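You operate a simulated robot arm through the tools that you are given. There is no shell and no other tool. Be economical: measure what you need, move in short steps, check, and stop when the job is done.

The job below is to be done with a simulated robot arm. You get a single attempt, and the scene is never put back.

Task
Take the black grip off, stand it in the grip stand and cap the socket.
Fine: knob to OFF and twist lock on before you free the collar; dust cap pushed home.

The check looks at the end state, three seconds after you hand in, the way a careful person would. Anything else that was tipped, shoved, dropped, spilled or broken makes it a failure. A push-on lid holds only when it is set on centred and level and pressed home; a screw cap is set on level and turned clockwise until tight.

Robot
A 6-joint arm with a two-finger parallel gripper, fixed in place. Base frame: the origin is at the foot of the arm, x ahead of it, y to its left, z up. Readings come in m, rad, newtons and seconds.
With the tool pointing down near the work surface it reaches from about 0.22 to 0.66 m from the base axis. Its first joint turns from -1.152 to 1.152 rad. Payload 2.9 kg.
The TCP is the grasp point between the finger pads, 0.03 m short of the fingertips. In the tool frame z runs along the fingers and y along their closing line. The gripper opens to 0.11 m. The fingers are 0.02 m wide and 0.01 m thick; the gripper's body (0.048 by 0.112 m) begins 0.055 m behind the TCP.
Orientation is that of the tool frame in the base frame, as a unit quaternion [x, y, z, w]. With the fingers straight down and closing along the base's y, the tool's x points along the base's -x, its y along +y and its z along -z.

Tools
- The arm moves only by the tool nudge_tool. Its argument "motion" is one flat list of numbers, 7 for each row, row after row: the shift along the tool's x, y, z in mm, then the turn, a rotation vector about the tool's x, y, z in rad, then the gripper command, from -1 (fully open) to 1 (shut), values between in proportion. In form: [dx, dy, dz, ax, ay, az, claw, dx, dy, dz, ax, ay, az, claw, ...]. A call has 1 to 12 rows; each row is the pose to reach, as a shift and turn from the pose commanded when the call began, along the tool's axes at that moment. Rows are played at 5 a second. More than 0.05 m and 0.15 rad between two rows, or a gripper value outside its range, and nothing of the call is played. A pose out of reach is approached as far as the arm can. The call stops where the force on the tool passes 70 N (or 10 N more than at its start, if that is more) or the arm is blocked; 0.2 s more then pass. Each finger travels about 0.108 m/s and halts on what it meets, pressing with about 42 N; the grip force reading is that of the motor and also rises with nothing between the fingers. The clock runs only during rows and for 0.2 s after the last one: add rows that repeat a pose to give the fingers time. It gives the time, the measured TCP pose, the force on the tool (base axes), the opening and the grip force at its end, in the units of the frame above (readings bear some noise), with the torque about the TCP (base axes, N m) and any sound that the robot's microphone picked up, and new pictures: "show" is both (left out), scene, wrist or none.
- Cameras (640 x 400 px; columns grow to the right, rows downward): "scene" is fixed at [0.0647, 0.4268, 1.3783]; the picture's right is [-0.85, -0.52, 0.00], its down [-0.32, 0.53, -0.78] and it looks along [0.41, -0.67, -0.62] (base axes); focal length 325 px, centre (320, 200). "wrist" rides on the gripper at [0.072, 0.017, -0.103] in the tool frame; the picture's right is [-0.23, 0.97, 0.00], its down [-0.76, -0.18, -0.62] and it looks along [-0.61, -0.14, 0.78] (tool axes); focal length 222 px, centre (320, 200). There is no depth. A picture from a camera that has moved, and an enlarged one, comes with that camera's place and axes in the base frame and with its lens.
- enlarge(camera, box): a new picture of the part [left, top, right, bottom] of that camera's present view, enlarged. It takes no simulated time.
- close_job(): hands the job in; it is judged then, once.

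Work in short steps. Places have to be worked out from the pictures, the camera data and where the tool is seen: move nearer, look again, correct. Check each grasp and each placing, and mend what went wrong. You have 120 turns and 200 pictures in all, those below and enlarged ones among them. Open the gripper and draw the arm clear of the work before you hand the job in, unless the task says otherwise; then end with one line.

The tools are called after "Request:" by a JSON object that holds its "name" and its "arguments". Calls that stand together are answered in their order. nudge_tool: Moves the arm, as the interface text tells. Its arguments: {"type":"object","properties":{"motion":{"type":"array","items":{"type":"number"}},"show":{"type":"string","enum":["both","scene","wrist","none"]}},"required":["motion"]} The other tools are called the same way: enlarge (camera, box) takes an enlarged picture of a part of a camera's view; close_job () hands the job in.

At the start:

```text
time_s: 0.0
tool_pos: [0.3401, -0.1813, 1.0555]
tcp_rot: [0.0, 1.0, 0.0, 0.0]
wrist_force: [0.1, -0.3, 0.6]
moment: [0.0, 0.01, -0.01]
opening: 0.1099
gripper_force: 0.1
```

scene: 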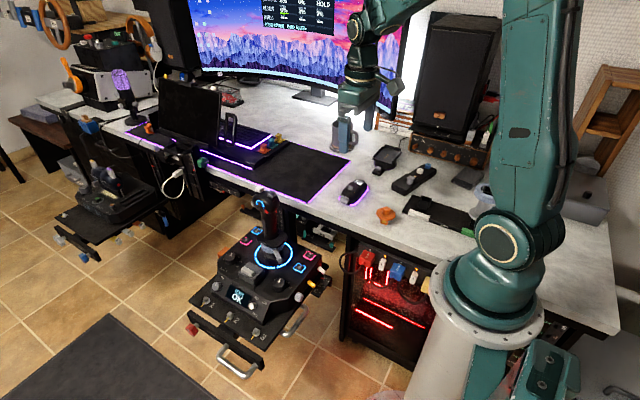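
wrist: 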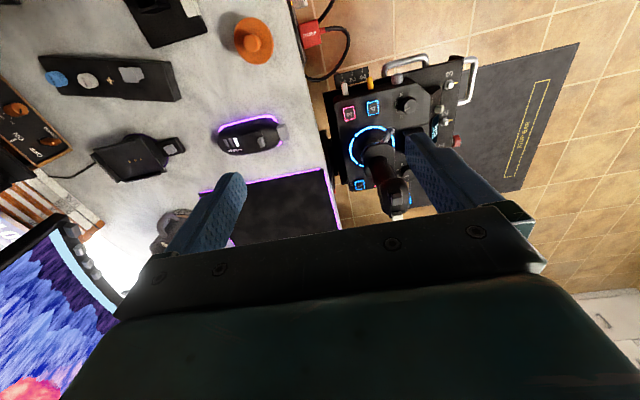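

I start by looking closely at the joystick base and the items on the desk.

Request:
{"name": "enlarge", "arguments": {"camera": "scene", "box": [180, 180, 340, 280]}}

Request:
{"name": "enlarge", "arguments": {"camera": "scene", "box": [180, 260, 340, 360]}}

Request:
{"name": "enlarge", "arguments": {"camera": "scene", "box": [320, 120, 480, 220]}}

Request:
{"name": "enlarge", "arguments": {"camera": "wrist", "box": [310, 40, 490, 220]}}

Request:
{"name": "enlarge", "arguments": {"camera": "wrist", "box": [0, 0, 320, 200]}}

```text
4.00 times, centred on (260, 230) of scene
camera zoom: at [0.0647, 0.4268, 1.3783], right [-0.85, -0.52, 0.0], down [-0.32, 0.53, -0.78], along [0.41, -0.67, -0.62], focal length 1299 px, centre (560, 80)
```

zoom: 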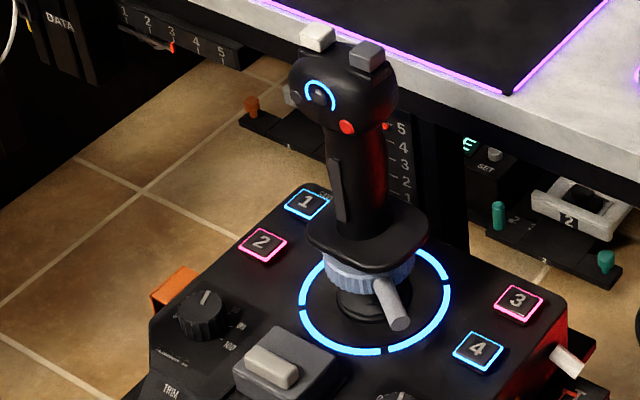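

```text
4.00 times, centred on (260, 310) of scene
camera zoom: at [0.0647, 0.4268, 1.3783], right [-0.85, -0.52, 0.0], down [-0.32, 0.53, -0.78], along [0.41, -0.67, -0.62], focal length 1299 px, centre (560, -240)
```

zoom: 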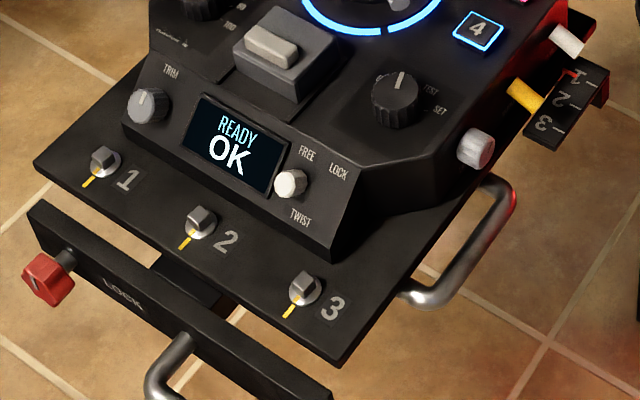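

```text
4.00 times, centred on (400, 170) of scene
camera zoom: at [0.0647, 0.4268, 1.3783], right [-0.85, -0.52, 0.0], down [-0.32, 0.53, -0.78], along [0.41, -0.67, -0.62], focal length 1299 px, centre (0, 320)
```

zoom: 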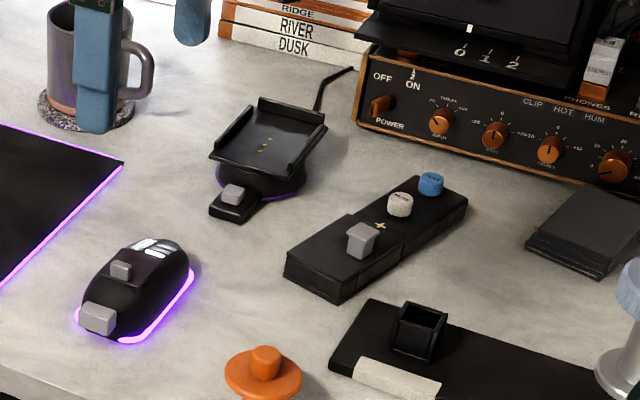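

```text
2.22 times, centred on (400, 130) of wrist
camera zoom: at [0.2668, -0.1636, 1.1585], right [0.23, 0.97, 0.0], down [0.76, -0.18, 0.62], along [0.61, -0.14, -0.78], focal length 494 px, centre (142, 356)
```

zoom: 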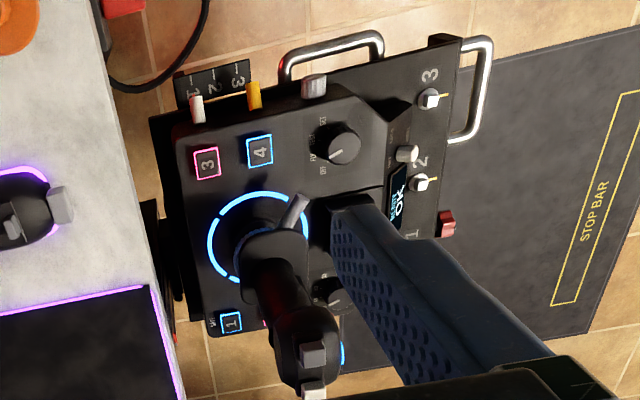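

```text
2.00 times, centred on (160, 100) of wrist
camera zoom: at [0.2668, -0.1636, 1.1585], right [0.23, 0.97, 0.0], down [0.76, -0.18, 0.62], along [0.61, -0.14, -0.78], focal length 444 px, centre (640, 400)
```

zoom: 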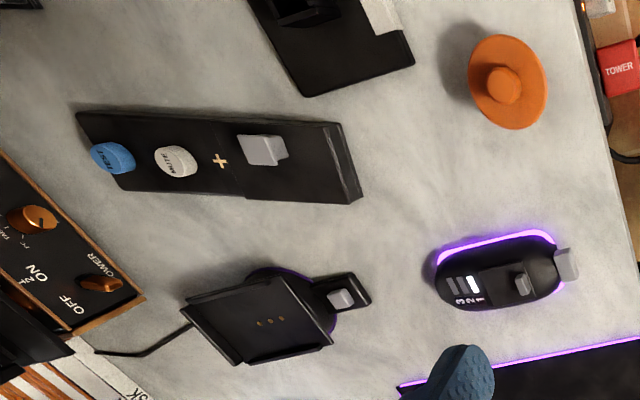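

The control base sits around (0.5, -0.05, 0.65), with the grip rising to about z 0.86. I'll carry the tool over at a safe height to read the panel.

Request:
{"name": "nudge_tool", "arguments": {"motion": [-25, 35, 5, 0, 0, 0, -1, -50, 70, 10, 0, 0, 0, -1, -75, 105, 15, 0, 0, 0, -1, -100, 140, 20, 0, 0, 0, -1, -120, 170, 30, 0, 0, 0, -1, -140, 200, 35, 0, 0, 0, -1], "show": "both"}}

```text
time_s: 1.4
tool_pos: [0.4792, 0.0195, 1.0185]
tcp_rot: [0.0, 1.0, 0.0, 0.0]
wrist_force: [0.3, -0.7, -0.1]
moment: [-0.02, 0.02, -0.01]
opening: 0.1101
gripper_force: 0.1
camera wrist: at [0.4068, 0.037, 1.1226], right [0.23, 0.97, 0.0], down [0.76, -0.18, 0.62], along [0.61, -0.14, -0.78], focal length 222 px, centre (320, 200)
```

scene: 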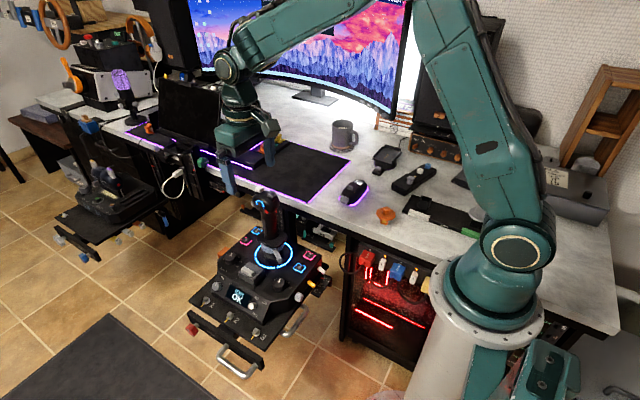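
wrist: 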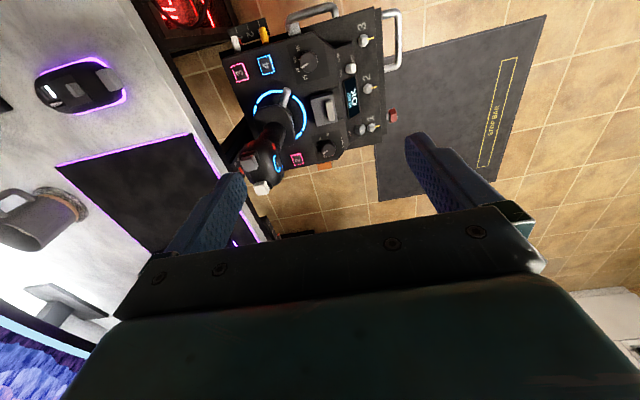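

Request:
{"name": "enlarge", "arguments": {"camera": "wrist", "box": [215, 0, 415, 125]}}

Request:
{"name": "enlarge", "arguments": {"camera": "wrist", "box": [280, 30, 380, 92]}}

Request:
{"name": "enlarge", "arguments": {"camera": "wrist", "box": [280, 110, 380, 172]}}

Request:
{"name": "enlarge", "arguments": {"camera": "scene", "box": [200, 240, 280, 290]}}

Request:
{"name": "enlarge", "arguments": {"camera": "scene", "box": [330, 130, 490, 230]}}

```text
3.20 times, centred on (315, 62) of wrist
camera zoom: at [0.4068, 0.037, 1.1226], right [0.23, 0.97, 0.0], down [0.76, -0.18, 0.62], along [0.61, -0.14, -0.78], focal length 711 px, centre (336, 640)
```

zoom: 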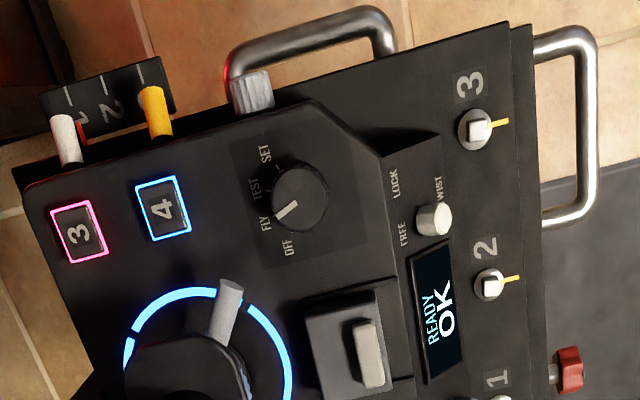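

```text
6.40 times, centred on (330, 61) of wrist
camera zoom: at [0.4068, 0.037, 1.1226], right [0.23, 0.97, 0.0], down [0.76, -0.18, 0.62], along [0.61, -0.14, -0.78], focal length 1422 px, centre (256, 1090)
```

zoom: 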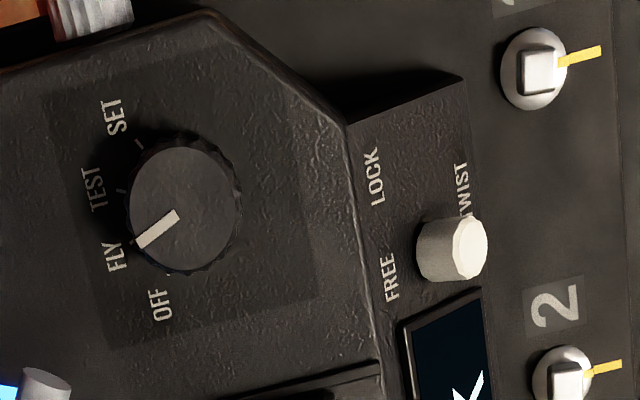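

```text
6.40 times, centred on (330, 141) of wrist
camera zoom: at [0.4068, 0.037, 1.1226], right [0.23, 0.97, 0.0], down [0.76, -0.18, 0.62], along [0.61, -0.14, -0.78], focal length 1422 px, centre (256, 578)
```

zoom: 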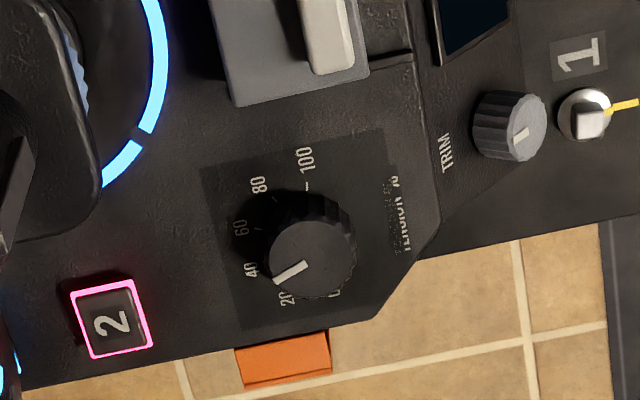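

```text
8.00 times, centred on (240, 265) of scene
camera zoom: at [0.0647, 0.4268, 1.3783], right [-0.85, -0.52, 0.0], down [-0.32, 0.53, -0.78], along [0.41, -0.67, -0.62], focal length 2598 px, centre (960, -320)
```

zoom: 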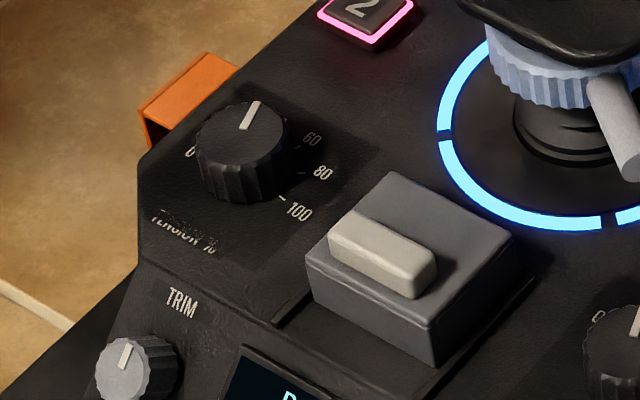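

```text
4.00 times, centred on (410, 180) of scene
camera zoom: at [0.0647, 0.4268, 1.3783], right [-0.85, -0.52, 0.0], down [-0.32, 0.53, -0.78], along [0.41, -0.67, -0.62], focal length 1299 px, centre (-40, 280)
```

zoom: 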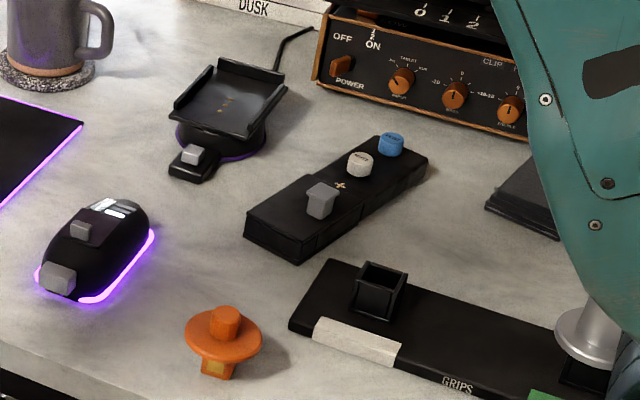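

The mode knob is near (0.457, 0.005, 0.65), set to FLY, with OFF one step counter-clockwise. The FREE/LOCK twist knob is on the front slope. I'll go lower for a close view of both.

Request:
{"name": "nudge_tool", "arguments": {"motion": [20, 30, 20, 0, 0, 0, -1, 20, 30, 65, 0, 0, 0, -1, 20, 30, 110, 0, 0, 0, -1, 20, 30, 155, 0, 0, 0, -1, 20, 30, 200, 0, 0, 0, -1], "show": "both"}}

```text
time_s: 2.6
tool_pos: [0.4589, 0.0499, 0.8208]
tcp_rot: [-0.001, 1.0, 0.0, 0.001]
wrist_force: [0.4, -0.6, 0.5]
moment: [-0.03, 0.01, 0.01]
opening: 0.1101
gripper_force: 0.0
camera wrist: at [0.3859, 0.0672, 0.9246], right [0.23, 0.97, 0.0], down [0.76, -0.18, 0.62], along [0.61, -0.14, -0.78], focal length 222 px, centre (320, 200)
```

scene: 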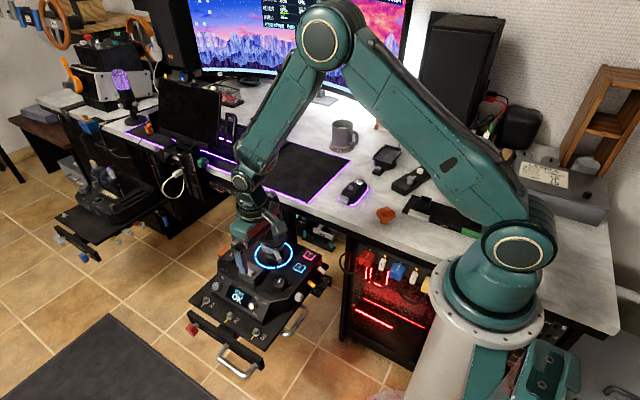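
wrist: 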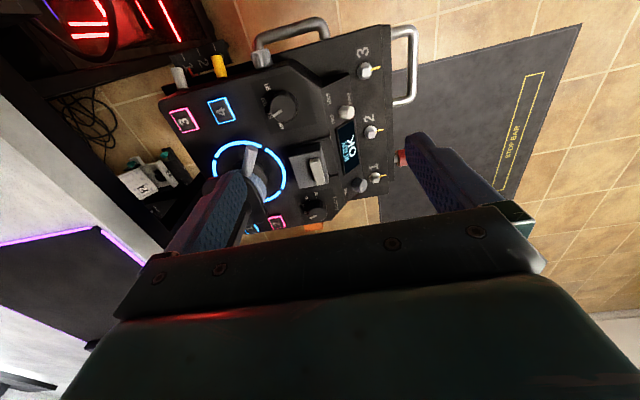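

Request:
{"name": "enlarge", "arguments": {"camera": "wrist", "box": [160, 60, 410, 216]}}

Request:
{"name": "enlarge", "arguments": {"camera": "wrist", "box": [250, 70, 350, 132]}}

Request:
{"name": "enlarge", "arguments": {"camera": "wrist", "box": [310, 90, 360, 122]}}

```text
2.56 times, centred on (285, 138) of wrist
camera zoom: at [0.3859, 0.0672, 0.9246], right [0.23, 0.97, 0.0], down [0.76, -0.18, 0.62], along [0.61, -0.14, -0.78], focal length 569 px, centre (410, 359)
```

zoom: 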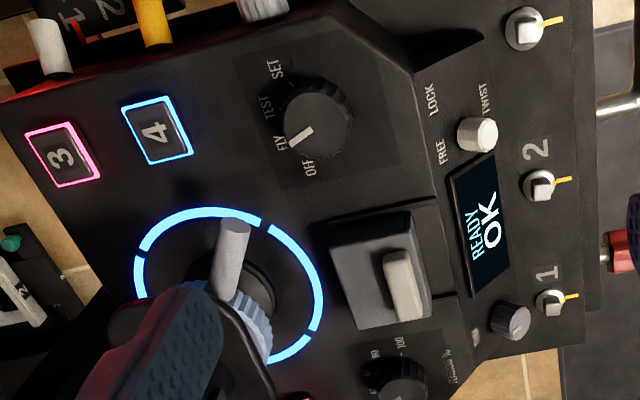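

```text
6.40 times, centred on (300, 101) of wrist
camera zoom: at [0.3859, 0.0672, 0.9246], right [0.23, 0.97, 0.0], down [0.76, -0.18, 0.62], along [0.61, -0.14, -0.78], focal length 1422 px, centre (448, 834)
```

zoom: 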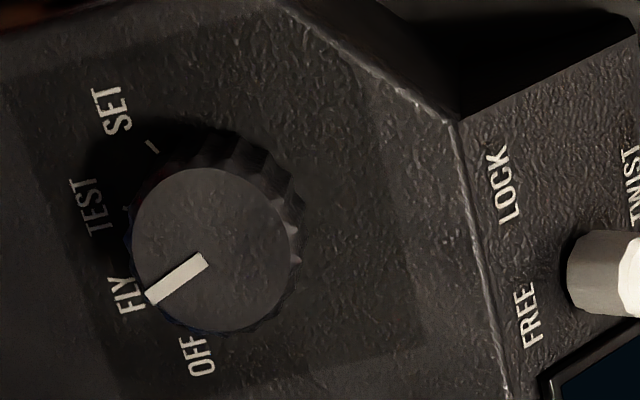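

```text
12.50 times, centred on (335, 106) of wrist
camera zoom: at [0.3859, 0.0672, 0.9246], right [0.23, 0.97, 0.0], down [0.76, -0.18, 0.62], along [0.61, -0.14, -0.78], focal length 2776 px, centre (132, 1375)
```

zoom: 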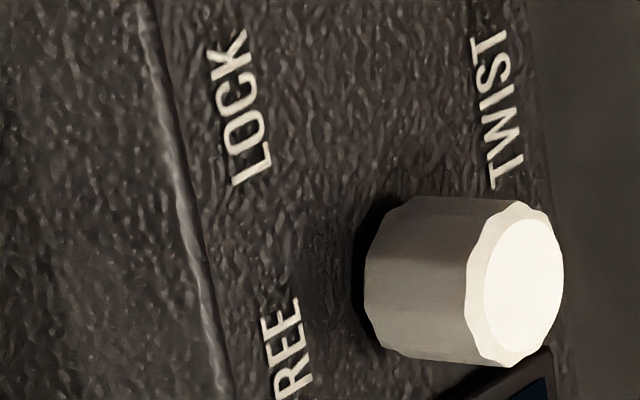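

The mode knob centre is at about (0.456, 0.0055), its top near z 0.65 and about 30 mm wide, and OFF is 40° counter-clockwise from FLY. I turn the hand 40° clockwise first and hover above the knob.

Request:
{"name": "nudge_tool", "arguments": {"motion": [1, -12, 10, 0, 0, 0.14, 0, 2, -24, 25, 0, 0, 0.28, 0, 3, -36, 50, 0, 0, 0.42, 0, 3, -44, 75, 0, 0, 0.56, 0, 3, -44, 100, 0, 0, 0.698, 0], "show": "both"}}

Request:
{"name": "enlarge", "arguments": {"camera": "scene", "box": [200, 220, 360, 320]}}

Request:
{"name": "enlarge", "arguments": {"camera": "wrist", "box": [160, 0, 480, 200]}}

```text
time_s: 3.8
tool_pos: [0.458, 0.0044, 0.7205]
tcp_rot: [0.343, 0.939, 0.0, 0.0]
wrist_force: [0.0, -0.3, -0.3]
moment: [-0.01, 0.01, 0.01]
opening: 0.055
gripper_force: 0.0
camera wrist: at [0.4131, 0.0653, 0.8239], right [0.8, 0.6, 0.0], down [0.47, -0.63, 0.62], along [0.37, -0.5, -0.78], focal length 222 px, centre (320, 200)
```

scene: 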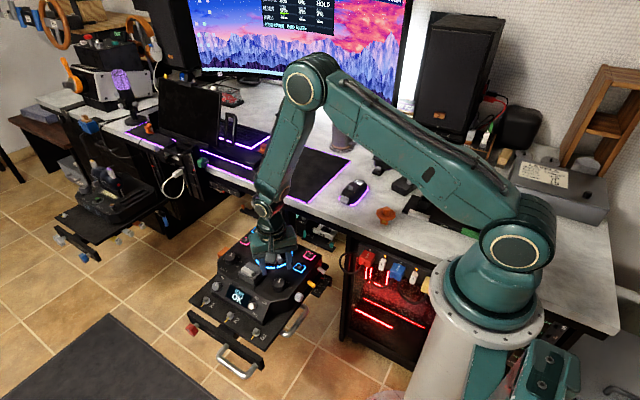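
wrist: 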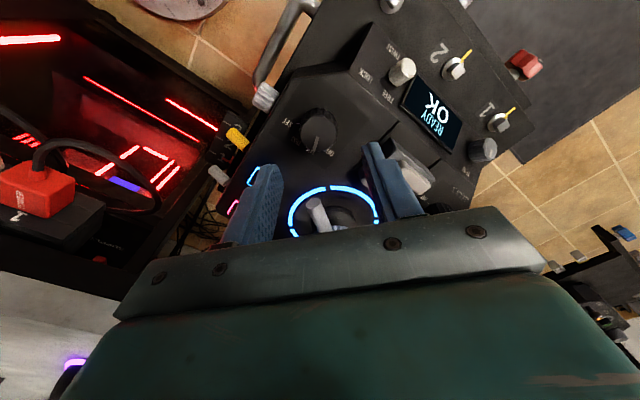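

```text
4.00 times, centred on (280, 270) of scene
camera zoom: at [0.0647, 0.4268, 1.3783], right [-0.85, -0.52, 0.0], down [-0.32, 0.53, -0.78], along [0.41, -0.67, -0.62], focal length 1299 px, centre (480, -80)
```

zoom: 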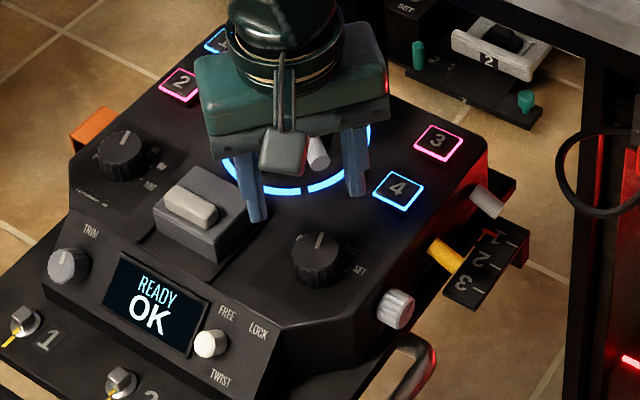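

```text
2.00 times, centred on (320, 100) of wrist
camera zoom: at [0.4131, 0.0653, 0.8239], right [0.8, 0.6, 0.0], down [0.47, -0.63, 0.62], along [0.37, -0.5, -0.78], focal length 444 px, centre (320, 400)
```

zoom: 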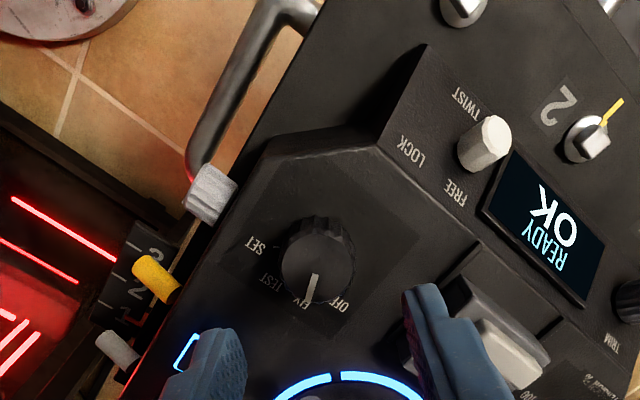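

The knob looks about 5 mm toward the wrist camera side of the tool axis. I shift 5 mm along tool x and lower to just above the knob top, then check.

Request:
{"name": "nudge_tool", "arguments": {"motion": [5, 0, 10, 0, 0, 0, 0, 5, 0, 27, 0, 0, 0, 0], "show": "wrist"}}

Request:
{"name": "enlarge", "arguments": {"camera": "scene", "box": [240, 245, 320, 295]}}

Request:
{"name": "enlarge", "arguments": {"camera": "wrist", "box": [240, 90, 400, 190]}}

```text
time_s: 4.4
tool_pos: [0.4521, 0.0079, 0.6918]
tcp_rot: [0.341, 0.94, -0.001, 0.0]
wrist_force: [-0.2, -0.1, 0.3]
moment: [0.0, 0.0, -0.05]
opening: 0.0552
gripper_force: 0.1
camera wrist: at [0.4082, 0.069, 0.796], right [0.8, 0.6, 0.0], down [0.47, -0.63, 0.62], along [0.37, -0.5, -0.78], focal length 222 px, centre (320, 200)
```

wrist: 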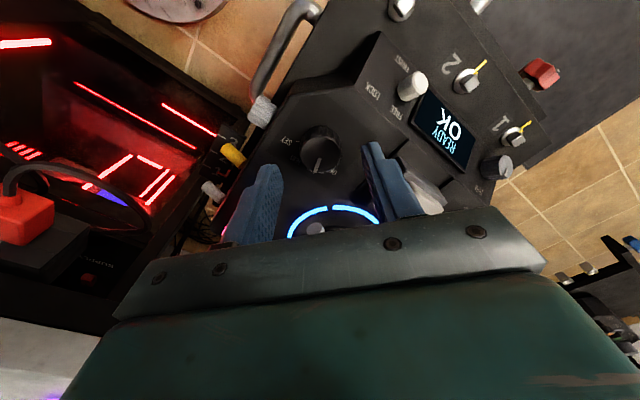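

```text
8.00 times, centred on (280, 270) of scene
camera zoom: at [0.0647, 0.4268, 1.3783], right [-0.85, -0.52, 0.0], down [-0.32, 0.53, -0.78], along [0.41, -0.67, -0.62], focal length 2598 px, centre (640, -360)
```

zoom: 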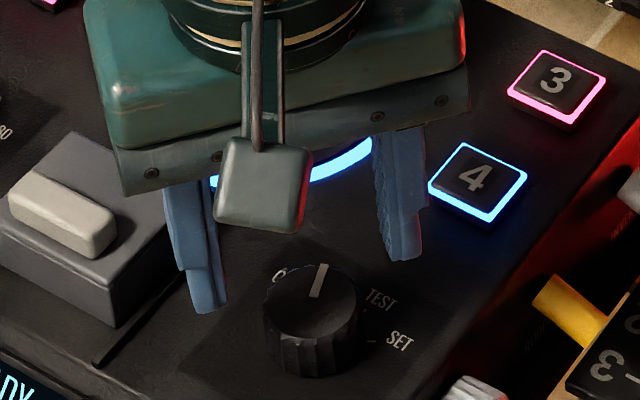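

```text
4.00 times, centred on (320, 140) of wrist
camera zoom: at [0.4082, 0.069, 0.796], right [0.8, 0.6, 0.0], down [0.47, -0.63, 0.62], along [0.37, -0.5, -0.78], focal length 888 px, centre (320, 440)
```

zoom: 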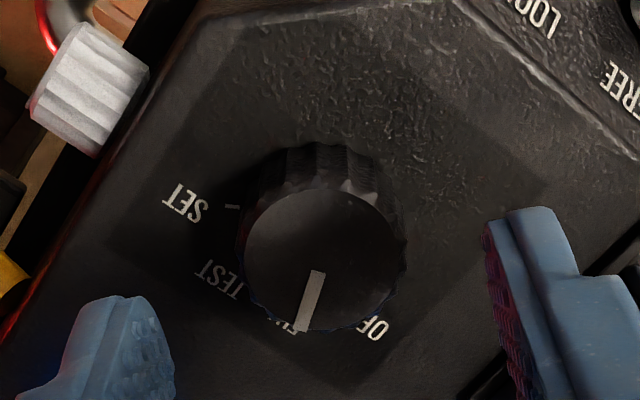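

The tool axis lines up with the knob face. I descend so the tips straddle the knob, then close gently.

Request:
{"name": "nudge_tool", "arguments": {"motion": [0, 0, 12, 0, 0, 0, 0, 0, 0, 23, 0, 0, 0, 0, 0, 0, 23, 0, 0, 0, 0.3, 0, 0, 23, 0, 0, 0, 0.42, 0, 0, 23, 0, 0, 0, 0.55, 0, 0, 23, 0, 0, 0, 0.55], "show": "wrist"}}

Request:
{"name": "enlarge", "arguments": {"camera": "scene", "box": [240, 245, 320, 295]}}

```text
time_s: 5.8
tool_pos: [0.4521, 0.0095, 0.6699]
tcp_rot: [0.342, 0.94, 0.0, 0.0]
wrist_force: [-0.8, -0.2, -0.8]
moment: [0.02, 0.0, 0.01]
opening: 0.0249
gripper_force: 0.2
camera wrist: at [0.4077, 0.0688, 0.7734], right [0.8, 0.6, 0.0], down [0.47, -0.63, 0.62], along [0.37, -0.5, -0.78], focal length 222 px, centre (320, 200)
```

wrist: 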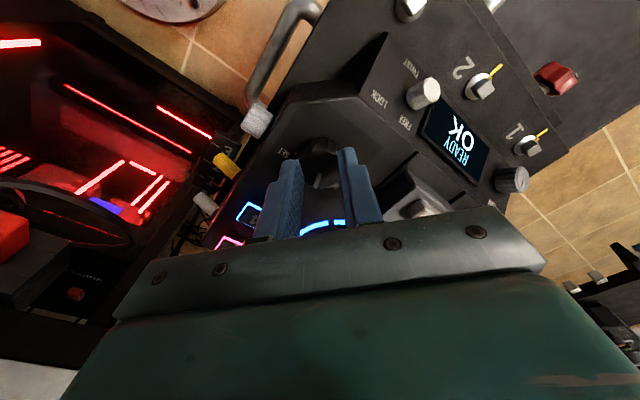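

```text
8.00 times, centred on (280, 270) of scene
camera zoom: at [0.0647, 0.4268, 1.3783], right [-0.85, -0.52, 0.0], down [-0.32, 0.53, -0.78], along [0.41, -0.67, -0.62], focal length 2598 px, centre (640, -360)
```

zoom: 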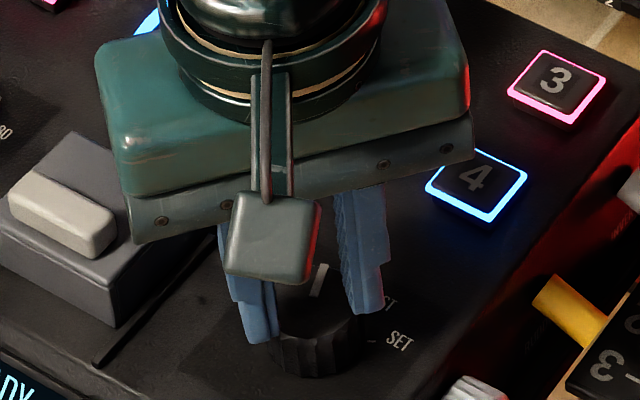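

Request:
{"name": "enlarge", "arguments": {"camera": "wrist", "box": [260, 110, 400, 197]}}

```text
4.57 times, centred on (330, 154) of wrist
camera zoom: at [0.4077, 0.0688, 0.7734], right [0.8, 0.6, 0.0], down [0.47, -0.63, 0.62], along [0.37, -0.5, -0.78], focal length 1015 px, centre (274, 413)
```

zoom: 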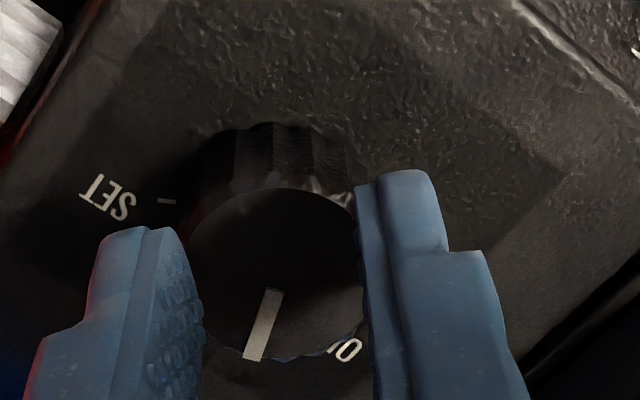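

The fingers closed above the knob, so it is lower than I judged: face near z 0.63, centre about (0.459, 0.001). I reopen, shift and take another look.

Request:
{"name": "nudge_tool", "arguments": {"motion": [0, 0, 0, 0, 0, 0, 0.1, -10, -2, 0, 0, 0, 0, 0, -10, -2, 2, 0, 0, 0, 0], "show": "wrist"}}

Request:
{"name": "enlarge", "arguments": {"camera": "wrist", "box": [260, 110, 400, 197]}}

Request:
{"name": "enlarge", "arguments": {"camera": "scene", "box": [240, 245, 320, 295]}}

```text
time_s: 6.6
tool_pos: [0.4584, 0.0001, 0.6687]
tcp_rot: [0.342, 0.94, 0.0, 0.0]
wrist_force: [-0.2, 0.5, 0.0]
moment: [0.03, 0.05, -0.03]
opening: 0.0548
gripper_force: 0.0
camera wrist: at [0.4139, 0.0607, 0.7716], right [0.8, 0.6, 0.0], down [0.47, -0.63, 0.62], along [0.37, -0.5, -0.78], focal length 222 px, centre (320, 200)
```

wrist: 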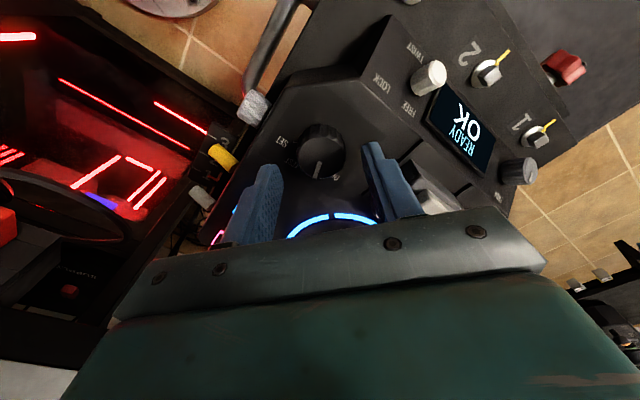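

```text
4.57 times, centred on (330, 154) of wrist
camera zoom: at [0.4139, 0.0607, 0.7716], right [0.8, 0.6, 0.0], down [0.47, -0.63, 0.62], along [0.37, -0.5, -0.78], focal length 1015 px, centre (274, 413)
```

zoom: 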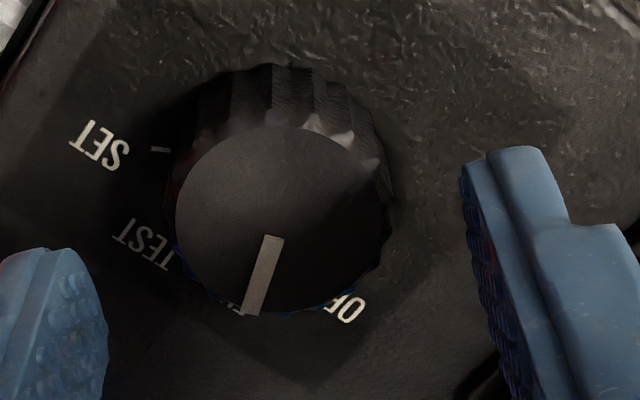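

```text
8.00 times, centred on (280, 270) of scene
camera zoom: at [0.0647, 0.4268, 1.3783], right [-0.85, -0.52, 0.0], down [-0.32, 0.53, -0.78], along [0.41, -0.67, -0.62], focal length 2598 px, centre (640, -360)
```

zoom: 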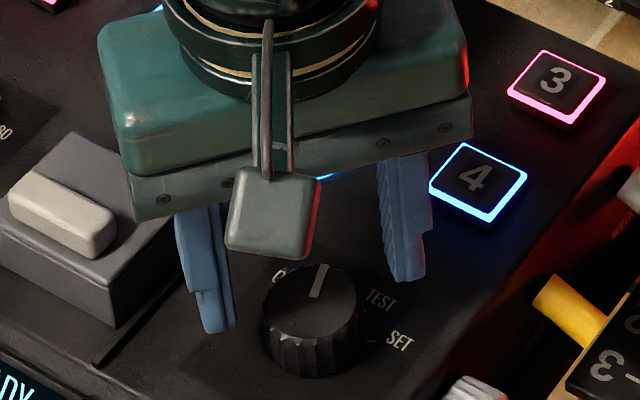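

Knob face now lies on the tool axis at z≈0.63. I descend 22 mm and close on it.

Request:
{"name": "nudge_tool", "arguments": {"motion": [0, 1, 11, 0, 0, 0, 0, 0, 1, 22, 0, 0, 0, 0, 0, 1, 22, 0, 0, 0, 0.3, 0, 1, 22, 0, 0, 0, 0.45, 0, 1, 22, 0, 0, 0, 0.5, 0, 1, 22, 0, 0, 0, 0.5], "show": "wrist"}}

Request:
{"name": "enlarge", "arguments": {"camera": "scene", "box": [240, 245, 320, 295]}}

```text
time_s: 8.0
tool_pos: [0.4592, 0.0002, 0.6467]
tcp_rot: [0.342, 0.94, -0.001, -0.001]
wrist_force: [-3.3, -5.8, -2.0]
moment: [0.23, -0.11, 0.0]
opening: 0.0335
gripper_force: 44.5
camera wrist: at [0.4154, 0.061, 0.7494], right [0.8, 0.6, 0.0], down [0.47, -0.63, 0.62], along [0.37, -0.5, -0.78], focal length 222 px, centre (320, 200)
```

wrist: 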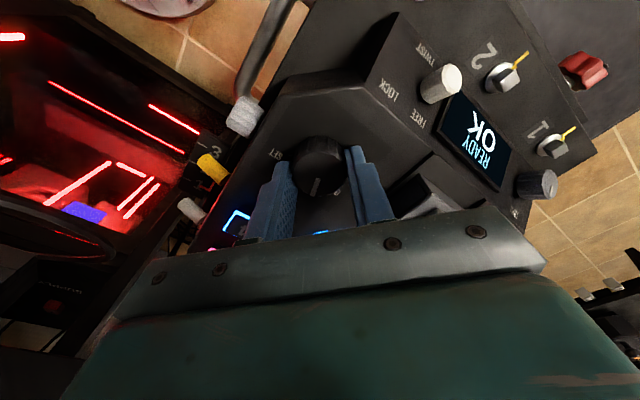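

```text
8.00 times, centred on (280, 270) of scene
camera zoom: at [0.0647, 0.4267, 1.3784], right [-0.85, -0.52, 0.0], down [-0.32, 0.53, -0.78], along [0.41, -0.67, -0.62], focal length 2598 px, centre (640, -360)
```

zoom: 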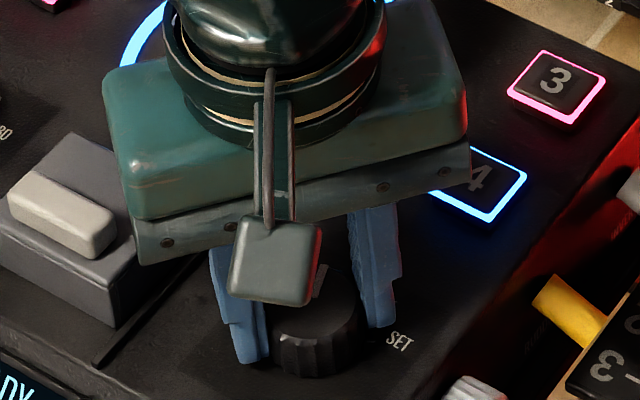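

The knob is gripped (33.5 mm). I turn it 40° counter-clockwise seen from above.

Request:
{"name": "nudge_tool", "arguments": {"motion": [0, 0, 0, 0, 0, -0.12, 0.5, 0, 0, 0, 0, 0, -0.24, 0.5, 0, 0, 0, 0, 0, -0.36, 0.5, 0, 0, 0, 0, 0, -0.48, 0.5, 0, 0, 0, 0, 0, -0.6, 0.5, 0, 0, 0, 0, 0, -0.7, 0.5, 0, 0, 0, 0, 0, -0.7, 0.5], "show": "wrist"}}

Request:
{"name": "enlarge", "arguments": {"camera": "wrist", "box": [240, 100, 400, 200]}}

Request:
{"name": "enlarge", "arguments": {"camera": "scene", "box": [220, 245, 320, 307]}}

```text
time_s: 9.6
tool_pos: [0.4603, 0.0028, 0.6464]
tcp_rot: [-0.002, 1.0, 0.001, -0.001]
wrist_force: [2.1, 6.4, -10.5]
moment: [-0.37, -0.75, -0.27]
opening: 0.0335
gripper_force: 44.5
camera wrist: at [0.3878, 0.0192, 0.7495], right [0.22, 0.97, 0.0], down [0.76, -0.18, 0.62], along [0.61, -0.14, -0.78], focal length 222 px, centre (320, 200)
```

wrist: 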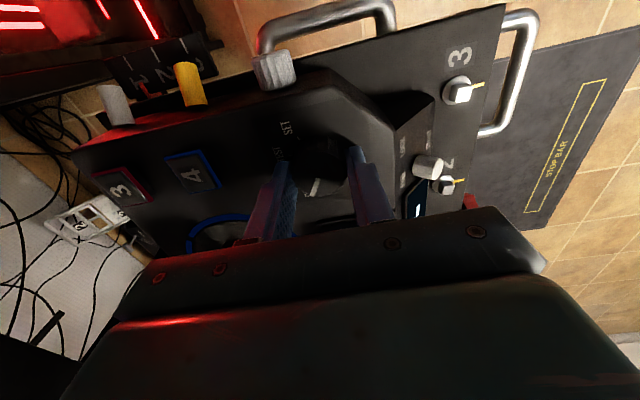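

```text
4.00 times, centred on (320, 150) of wrist
camera zoom: at [0.3878, 0.0192, 0.7495], right [0.22, 0.97, 0.0], down [0.76, -0.18, 0.62], along [0.61, -0.14, -0.78], focal length 888 px, centre (320, 400)
```

zoom: 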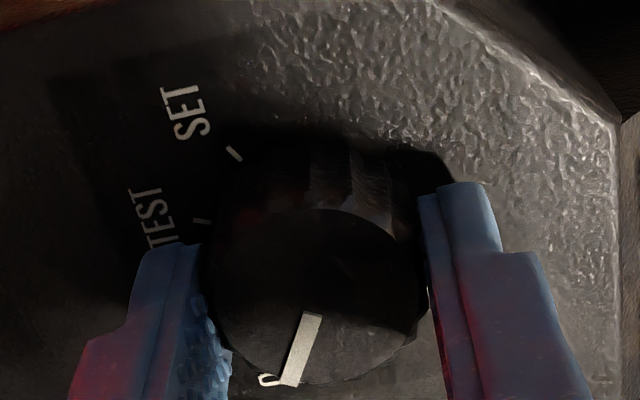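

```text
6.40 times, centred on (270, 276) of scene
camera zoom: at [0.0649, 0.4269, 1.3783], right [-0.85, -0.52, 0.0], down [-0.32, 0.53, -0.78], along [0.41, -0.67, -0.62], focal length 2079 px, centre (640, -286)
```

zoom: 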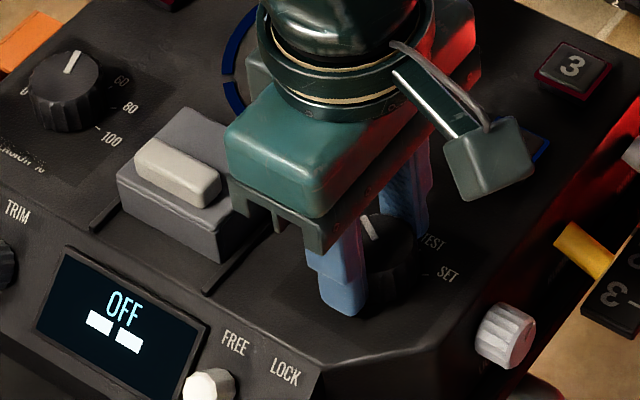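

The display says OFF and the lights went out. I release and rise straight up, then look at the twist knob.

Request:
{"name": "nudge_tool", "arguments": {"motion": [0, 0, 0, 0, 0, 0, 0.1, 0, 0, 0, 0, 0, 0, 0, 0, 0, -30, 0, 0, 0, 0, 0, 0, -70, 0, 0, 0, 0, 0, 30, -70, 0, 0, 0, 0], "show": "wrist"}}

Request:
{"name": "enlarge", "arguments": {"camera": "wrist", "box": [280, 70, 440, 170]}}

Request:
{"name": "enlarge", "arguments": {"camera": "scene", "box": [210, 260, 310, 322]}}

Request:
{"name": "enlarge", "arguments": {"camera": "scene", "box": [240, 295, 272, 315]}}

```text
time_s: 10.8
tool_pos: [0.4583, 0.0299, 0.7157]
tcp_rot: [-0.001, 1.0, 0.001, -0.001]
wrist_force: [0.2, -0.6, -0.5]
moment: [0.01, -0.02, -0.01]
opening: 0.0549
gripper_force: 0.1
camera wrist: at [0.3861, 0.0473, 0.8191], right [0.23, 0.97, 0.0], down [0.76, -0.18, 0.62], along [0.61, -0.14, -0.78], focal length 222 px, centre (320, 200)
```

wrist: 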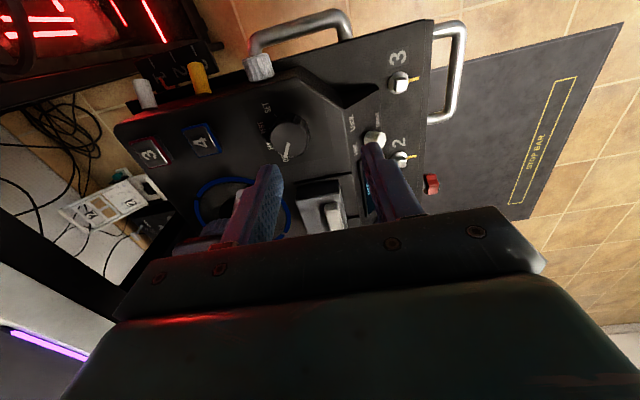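

```text
4.00 times, centred on (360, 120) of wrist
camera zoom: at [0.3861, 0.0473, 0.8191], right [0.23, 0.97, 0.0], down [0.76, -0.18, 0.62], along [0.61, -0.14, -0.78], focal length 888 px, centre (160, 520)
```

zoom: 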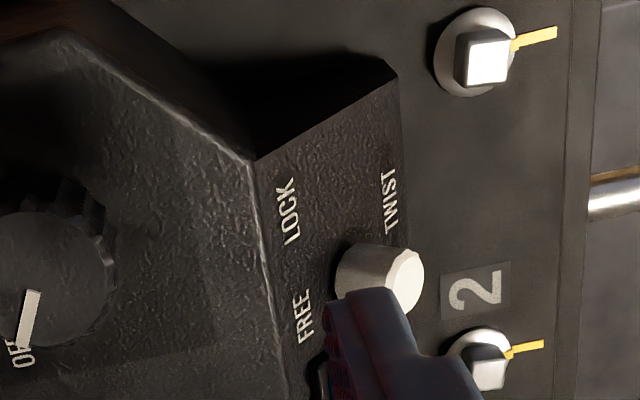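

```text
6.40 times, centred on (260, 291) of scene
camera zoom: at [0.0648, 0.4268, 1.3783], right [-0.85, -0.52, 0.0], down [-0.32, 0.53, -0.78], along [0.41, -0.67, -0.62], focal length 2079 px, centre (704, -382)
```

zoom: 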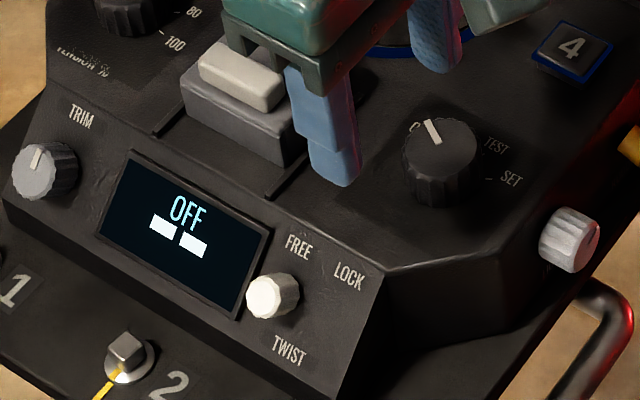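

```text
16.00 times, centred on (256, 305) of scene
camera zoom: at [0.0648, 0.4268, 1.3783], right [-0.85, -0.52, 0.0], down [-0.32, 0.53, -0.78], along [0.41, -0.67, -0.62], focal length 5196 px, centre (1344, -1480)
```

zoom: 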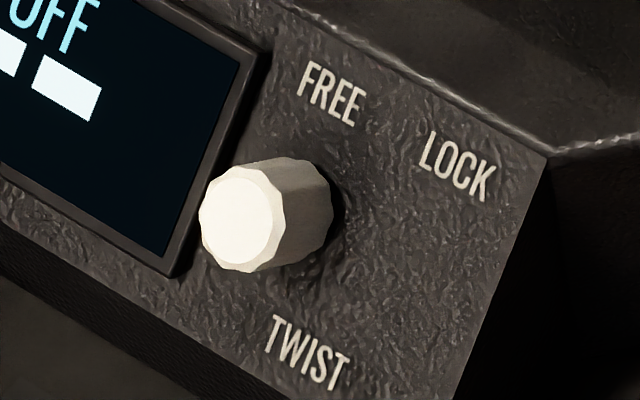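

Mode knob is at OFF. The twist knob's face centre is about (0.494, 0.087, 0.60) on a slope tilted ~44°. I tilt the hand to face the slope and hover off it.

Request:
{"name": "nudge_tool", "arguments": {"motion": [-6, 20, 0, 0.13, 0, 0, 0, -12, 40, 5, 0.26, 0, 0, 0, -18, 60, 15, 0.39, 0, 0, 0, -24, 80, 30, 0.52, 0, 0, 0, -30, 95, 48, 0.65, 0, 0, 0, -36, 106, 66, 0.768, 0, 0, 0], "show": "both"}}

Request:
{"name": "enlarge", "arguments": {"camera": "wrist", "box": [240, 70, 400, 170]}}

Request:
{"name": "enlarge", "arguments": {"camera": "scene", "box": [200, 250, 300, 312]}}

```text
time_s: 12.2
tool_pos: [0.4938, 0.1386, 0.6502]
tcp_rot: [-0.001, 0.927, -0.375, 0.0]
wrist_force: [0.6, 0.0, -0.2]
moment: [0.0, -0.02, -0.02]
opening: 0.055
gripper_force: 0.0
camera wrist: at [0.4222, 0.223, 0.7134], right [0.23, 0.7, -0.68], down [0.76, 0.31, 0.57], along [0.61, -0.64, -0.46], focal length 222 px, centre (320, 200)
```

scene: 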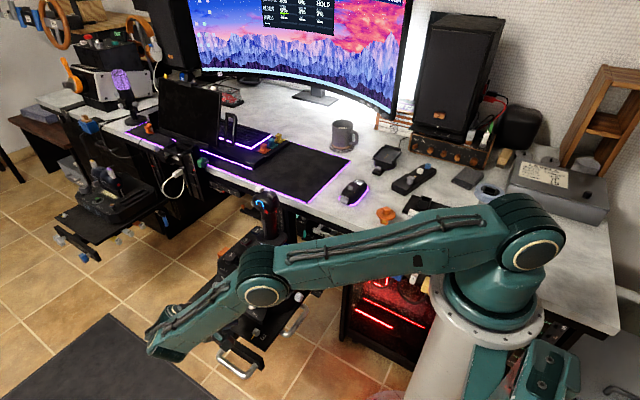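
wrist: 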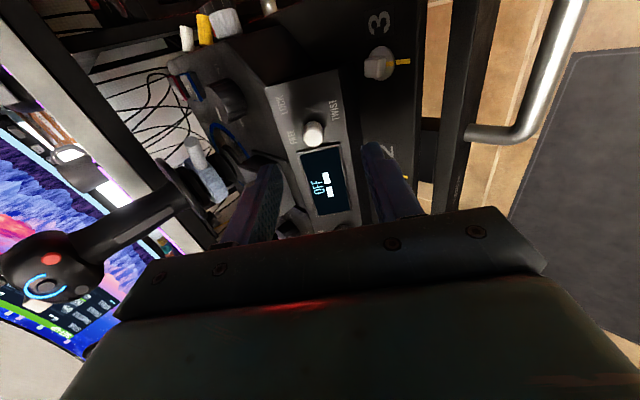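

```text
4.00 times, centred on (320, 120) of wrist
camera zoom: at [0.4222, 0.223, 0.7134], right [0.23, 0.7, -0.68], down [0.76, 0.31, 0.57], along [0.61, -0.64, -0.46], focal length 888 px, centre (320, 520)
```

zoom: 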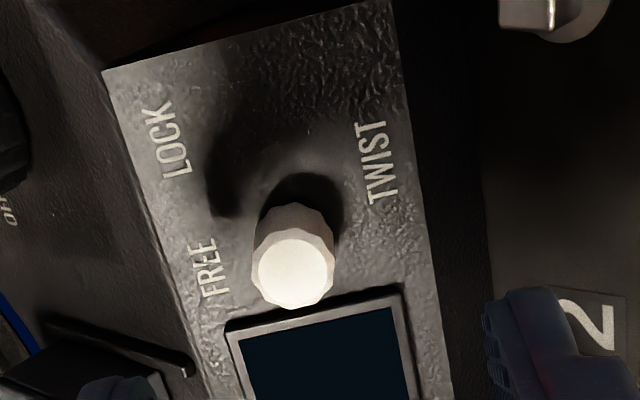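

```text
6.40 times, centred on (250, 281) of scene
camera zoom: at [0.0647, 0.4268, 1.3783], right [-0.85, -0.52, 0.0], down [-0.32, 0.53, -0.78], along [0.41, -0.67, -0.62], focal length 2079 px, centre (768, -318)
```

zoom: 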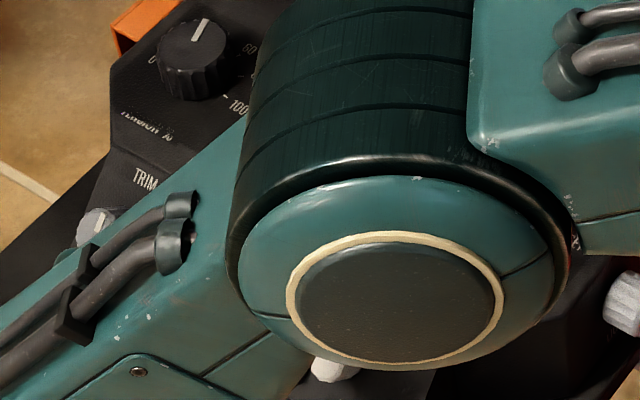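

The view agrees: face ~72 mm ahead of the TCP and 6 mm up-slope. I shift, roll the hand -40° and come near the face.

Request:
{"name": "nudge_tool", "arguments": {"motion": [0, -3, 5, 0, 0, -0.14, 0.2, 0, -6, 10, 0, 0, -0.28, 0.2, 0, -6, 18, 0, 0, -0.42, 0.2, 0, -6, 26, 0, 0, -0.56, 0.2, 0, -6, 34, 0, 0, -0.7, 0.2], "show": "wrist"}}

Request:
{"name": "enlarge", "arguments": {"camera": "wrist", "box": [240, 90, 400, 190]}}

```text
time_s: 13.4
tool_pos: [0.496, 0.1092, 0.6305]
tcp_rot: [-0.32, 0.87, -0.352, -0.129]
wrist_force: [-0.2, -0.5, 1.0]
moment: [0.01, 0.0, 0.02]
opening: 0.0442
gripper_force: 0.0
camera wrist: at [0.4287, 0.157, 0.7279], right [-0.46, 0.64, -0.62], down [0.69, 0.69, 0.2], along [0.56, -0.34, -0.76], focal length 222 px, centre (320, 200)
```

wrist: 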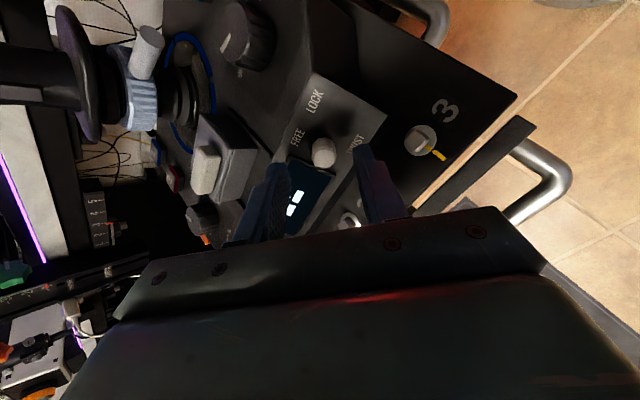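

```text
4.00 times, centred on (320, 140) of wrist
camera zoom: at [0.4287, 0.157, 0.7279], right [-0.46, 0.64, -0.62], down [0.69, 0.69, 0.2], along [0.56, -0.34, -0.76], focal length 888 px, centre (320, 440)
```

zoom: 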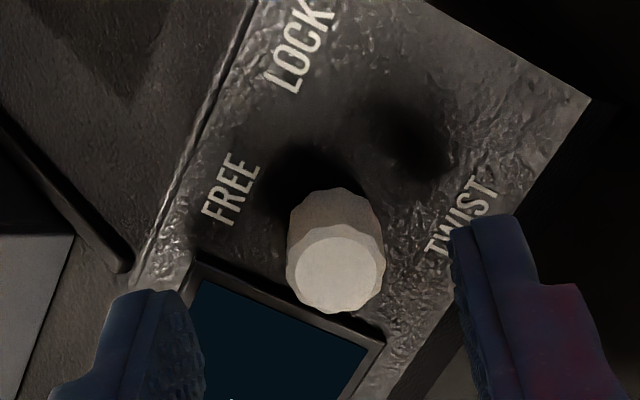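

The face is about 33 mm ahead and ~3 mm off in both lateral directions. I correct, advance 11 mm and close.

Request:
{"name": "nudge_tool", "arguments": {"motion": [2.3, 2.5, 0, 0, 0, 0, 0.2, 2.3, 2.5, 6, 0, 0, 0, 0.2, 2.3, 2.5, 11, 0, 0, 0, 0.2, 2.3, 2.5, 11, 0, 0, 0, 0.5, 2.3, 2.5, 11, 0, 0, 0, 0.72, 2.3, 2.5, 11, 0, 0, 0, 0.75, 2.3, 2.5, 11, 0, 0, 0, 0.75], "show": "wrist"}}

Request:
{"name": "enlarge", "arguments": {"camera": "wrist", "box": [240, 90, 400, 190]}}

```text
time_s: 15.0
tool_pos: [0.4891, 0.102, 0.6214]
tcp_rot: [-0.319, 0.871, -0.351, -0.129]
wrist_force: [-1.0, 2.3, -7.6]
moment: [0.14, 0.06, 0.2]
opening: 0.0158
gripper_force: 45.3
camera wrist: at [0.425, 0.1494, 0.7189], right [-0.46, 0.64, -0.62], down [0.7, 0.69, 0.2], along [0.56, -0.34, -0.76], focal length 222 px, centre (320, 200)
```

wrist: 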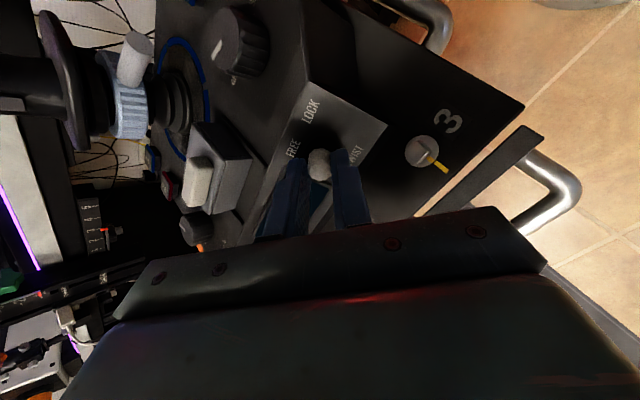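

```text
4.00 times, centred on (320, 140) of wrist
camera zoom: at [0.425, 0.1494, 0.7189], right [-0.46, 0.64, -0.62], down [0.7, 0.69, 0.2], along [0.56, -0.34, -0.76], focal length 888 px, centre (320, 440)
```

zoom: 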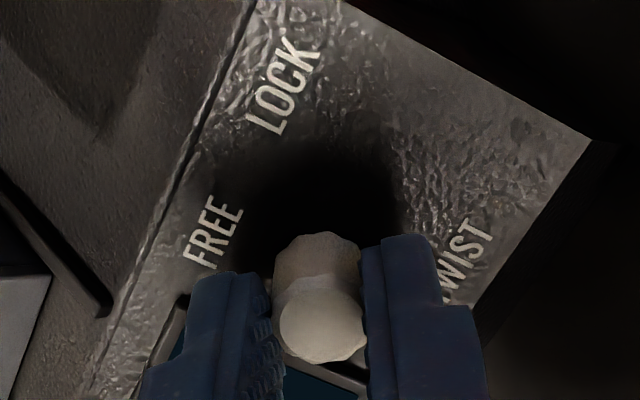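

Gripped the twist knob (15.8 mm). I turn it clockwise in small steps and watch the torque.

Request:
{"name": "nudge_tool", "arguments": {"motion": [0, 0, 0, 0, 0, 0.14, 0.8, 0, 0, 0, 0, 0, 0.28, 0.8, 0, 0, 0, 0, 0, 0.42, 0.8, 0, 0, 0, 0, 0, 0.56, 0.8, 0, 0, 0, 0, 0, 0.7, 0.8, 0, 0, 0, 0, 0, 0.84, 0.8, 0, 0, 0, 0, 0, 0.96, 0.8, 0, 0, 0, 0, 0, 1.05, 0.8, 0, 0, 0, 0, 0, 1.05, 0.8], "show": "both"}}

Request:
{"name": "enlarge", "arguments": {"camera": "wrist", "box": [240, 90, 400, 190]}}

```text
time_s: 17.0
tool_pos: [0.4907, 0.1023, 0.6215]
tcp_rot: [0.161, 0.913, -0.369, 0.065]
wrist_force: [1.4, 8.4, -17.4]
moment: [0.27, -0.24, 0.37]
opening: 0.0159
gripper_force: 45.6
camera wrist: at [0.4295, 0.2037, 0.6671], right [0.55, 0.6, -0.58], down [0.65, 0.13, 0.75], along [0.52, -0.79, -0.33], focal length 222 px, centre (320, 200)
```

scene: 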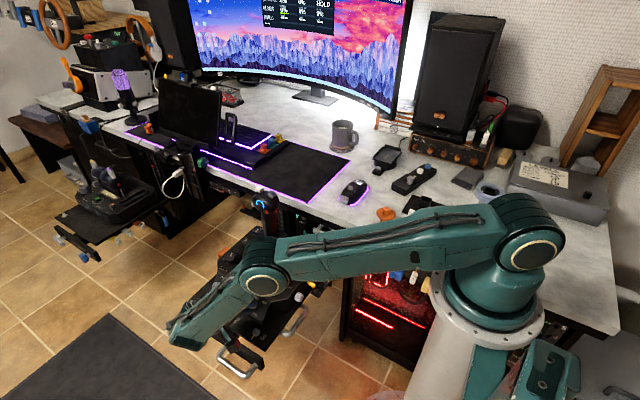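
wrist: 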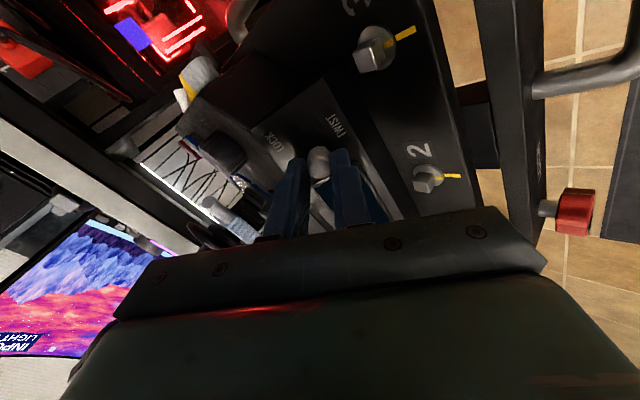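

```text
4.00 times, centred on (320, 140) of wrist
camera zoom: at [0.4295, 0.2037, 0.6671], right [0.55, 0.6, -0.58], down [0.65, 0.13, 0.75], along [0.52, -0.79, -0.33], focal length 888 px, centre (320, 440)
```

zoom: 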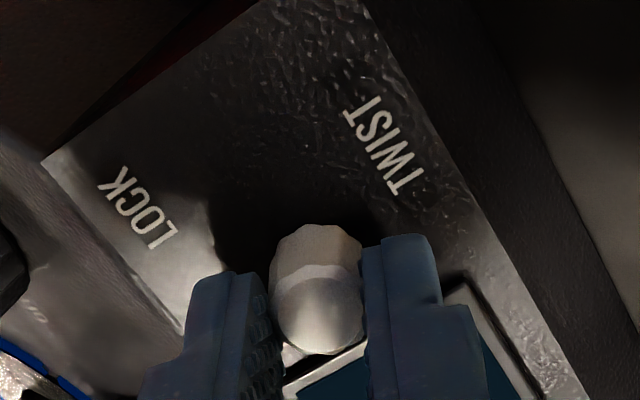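

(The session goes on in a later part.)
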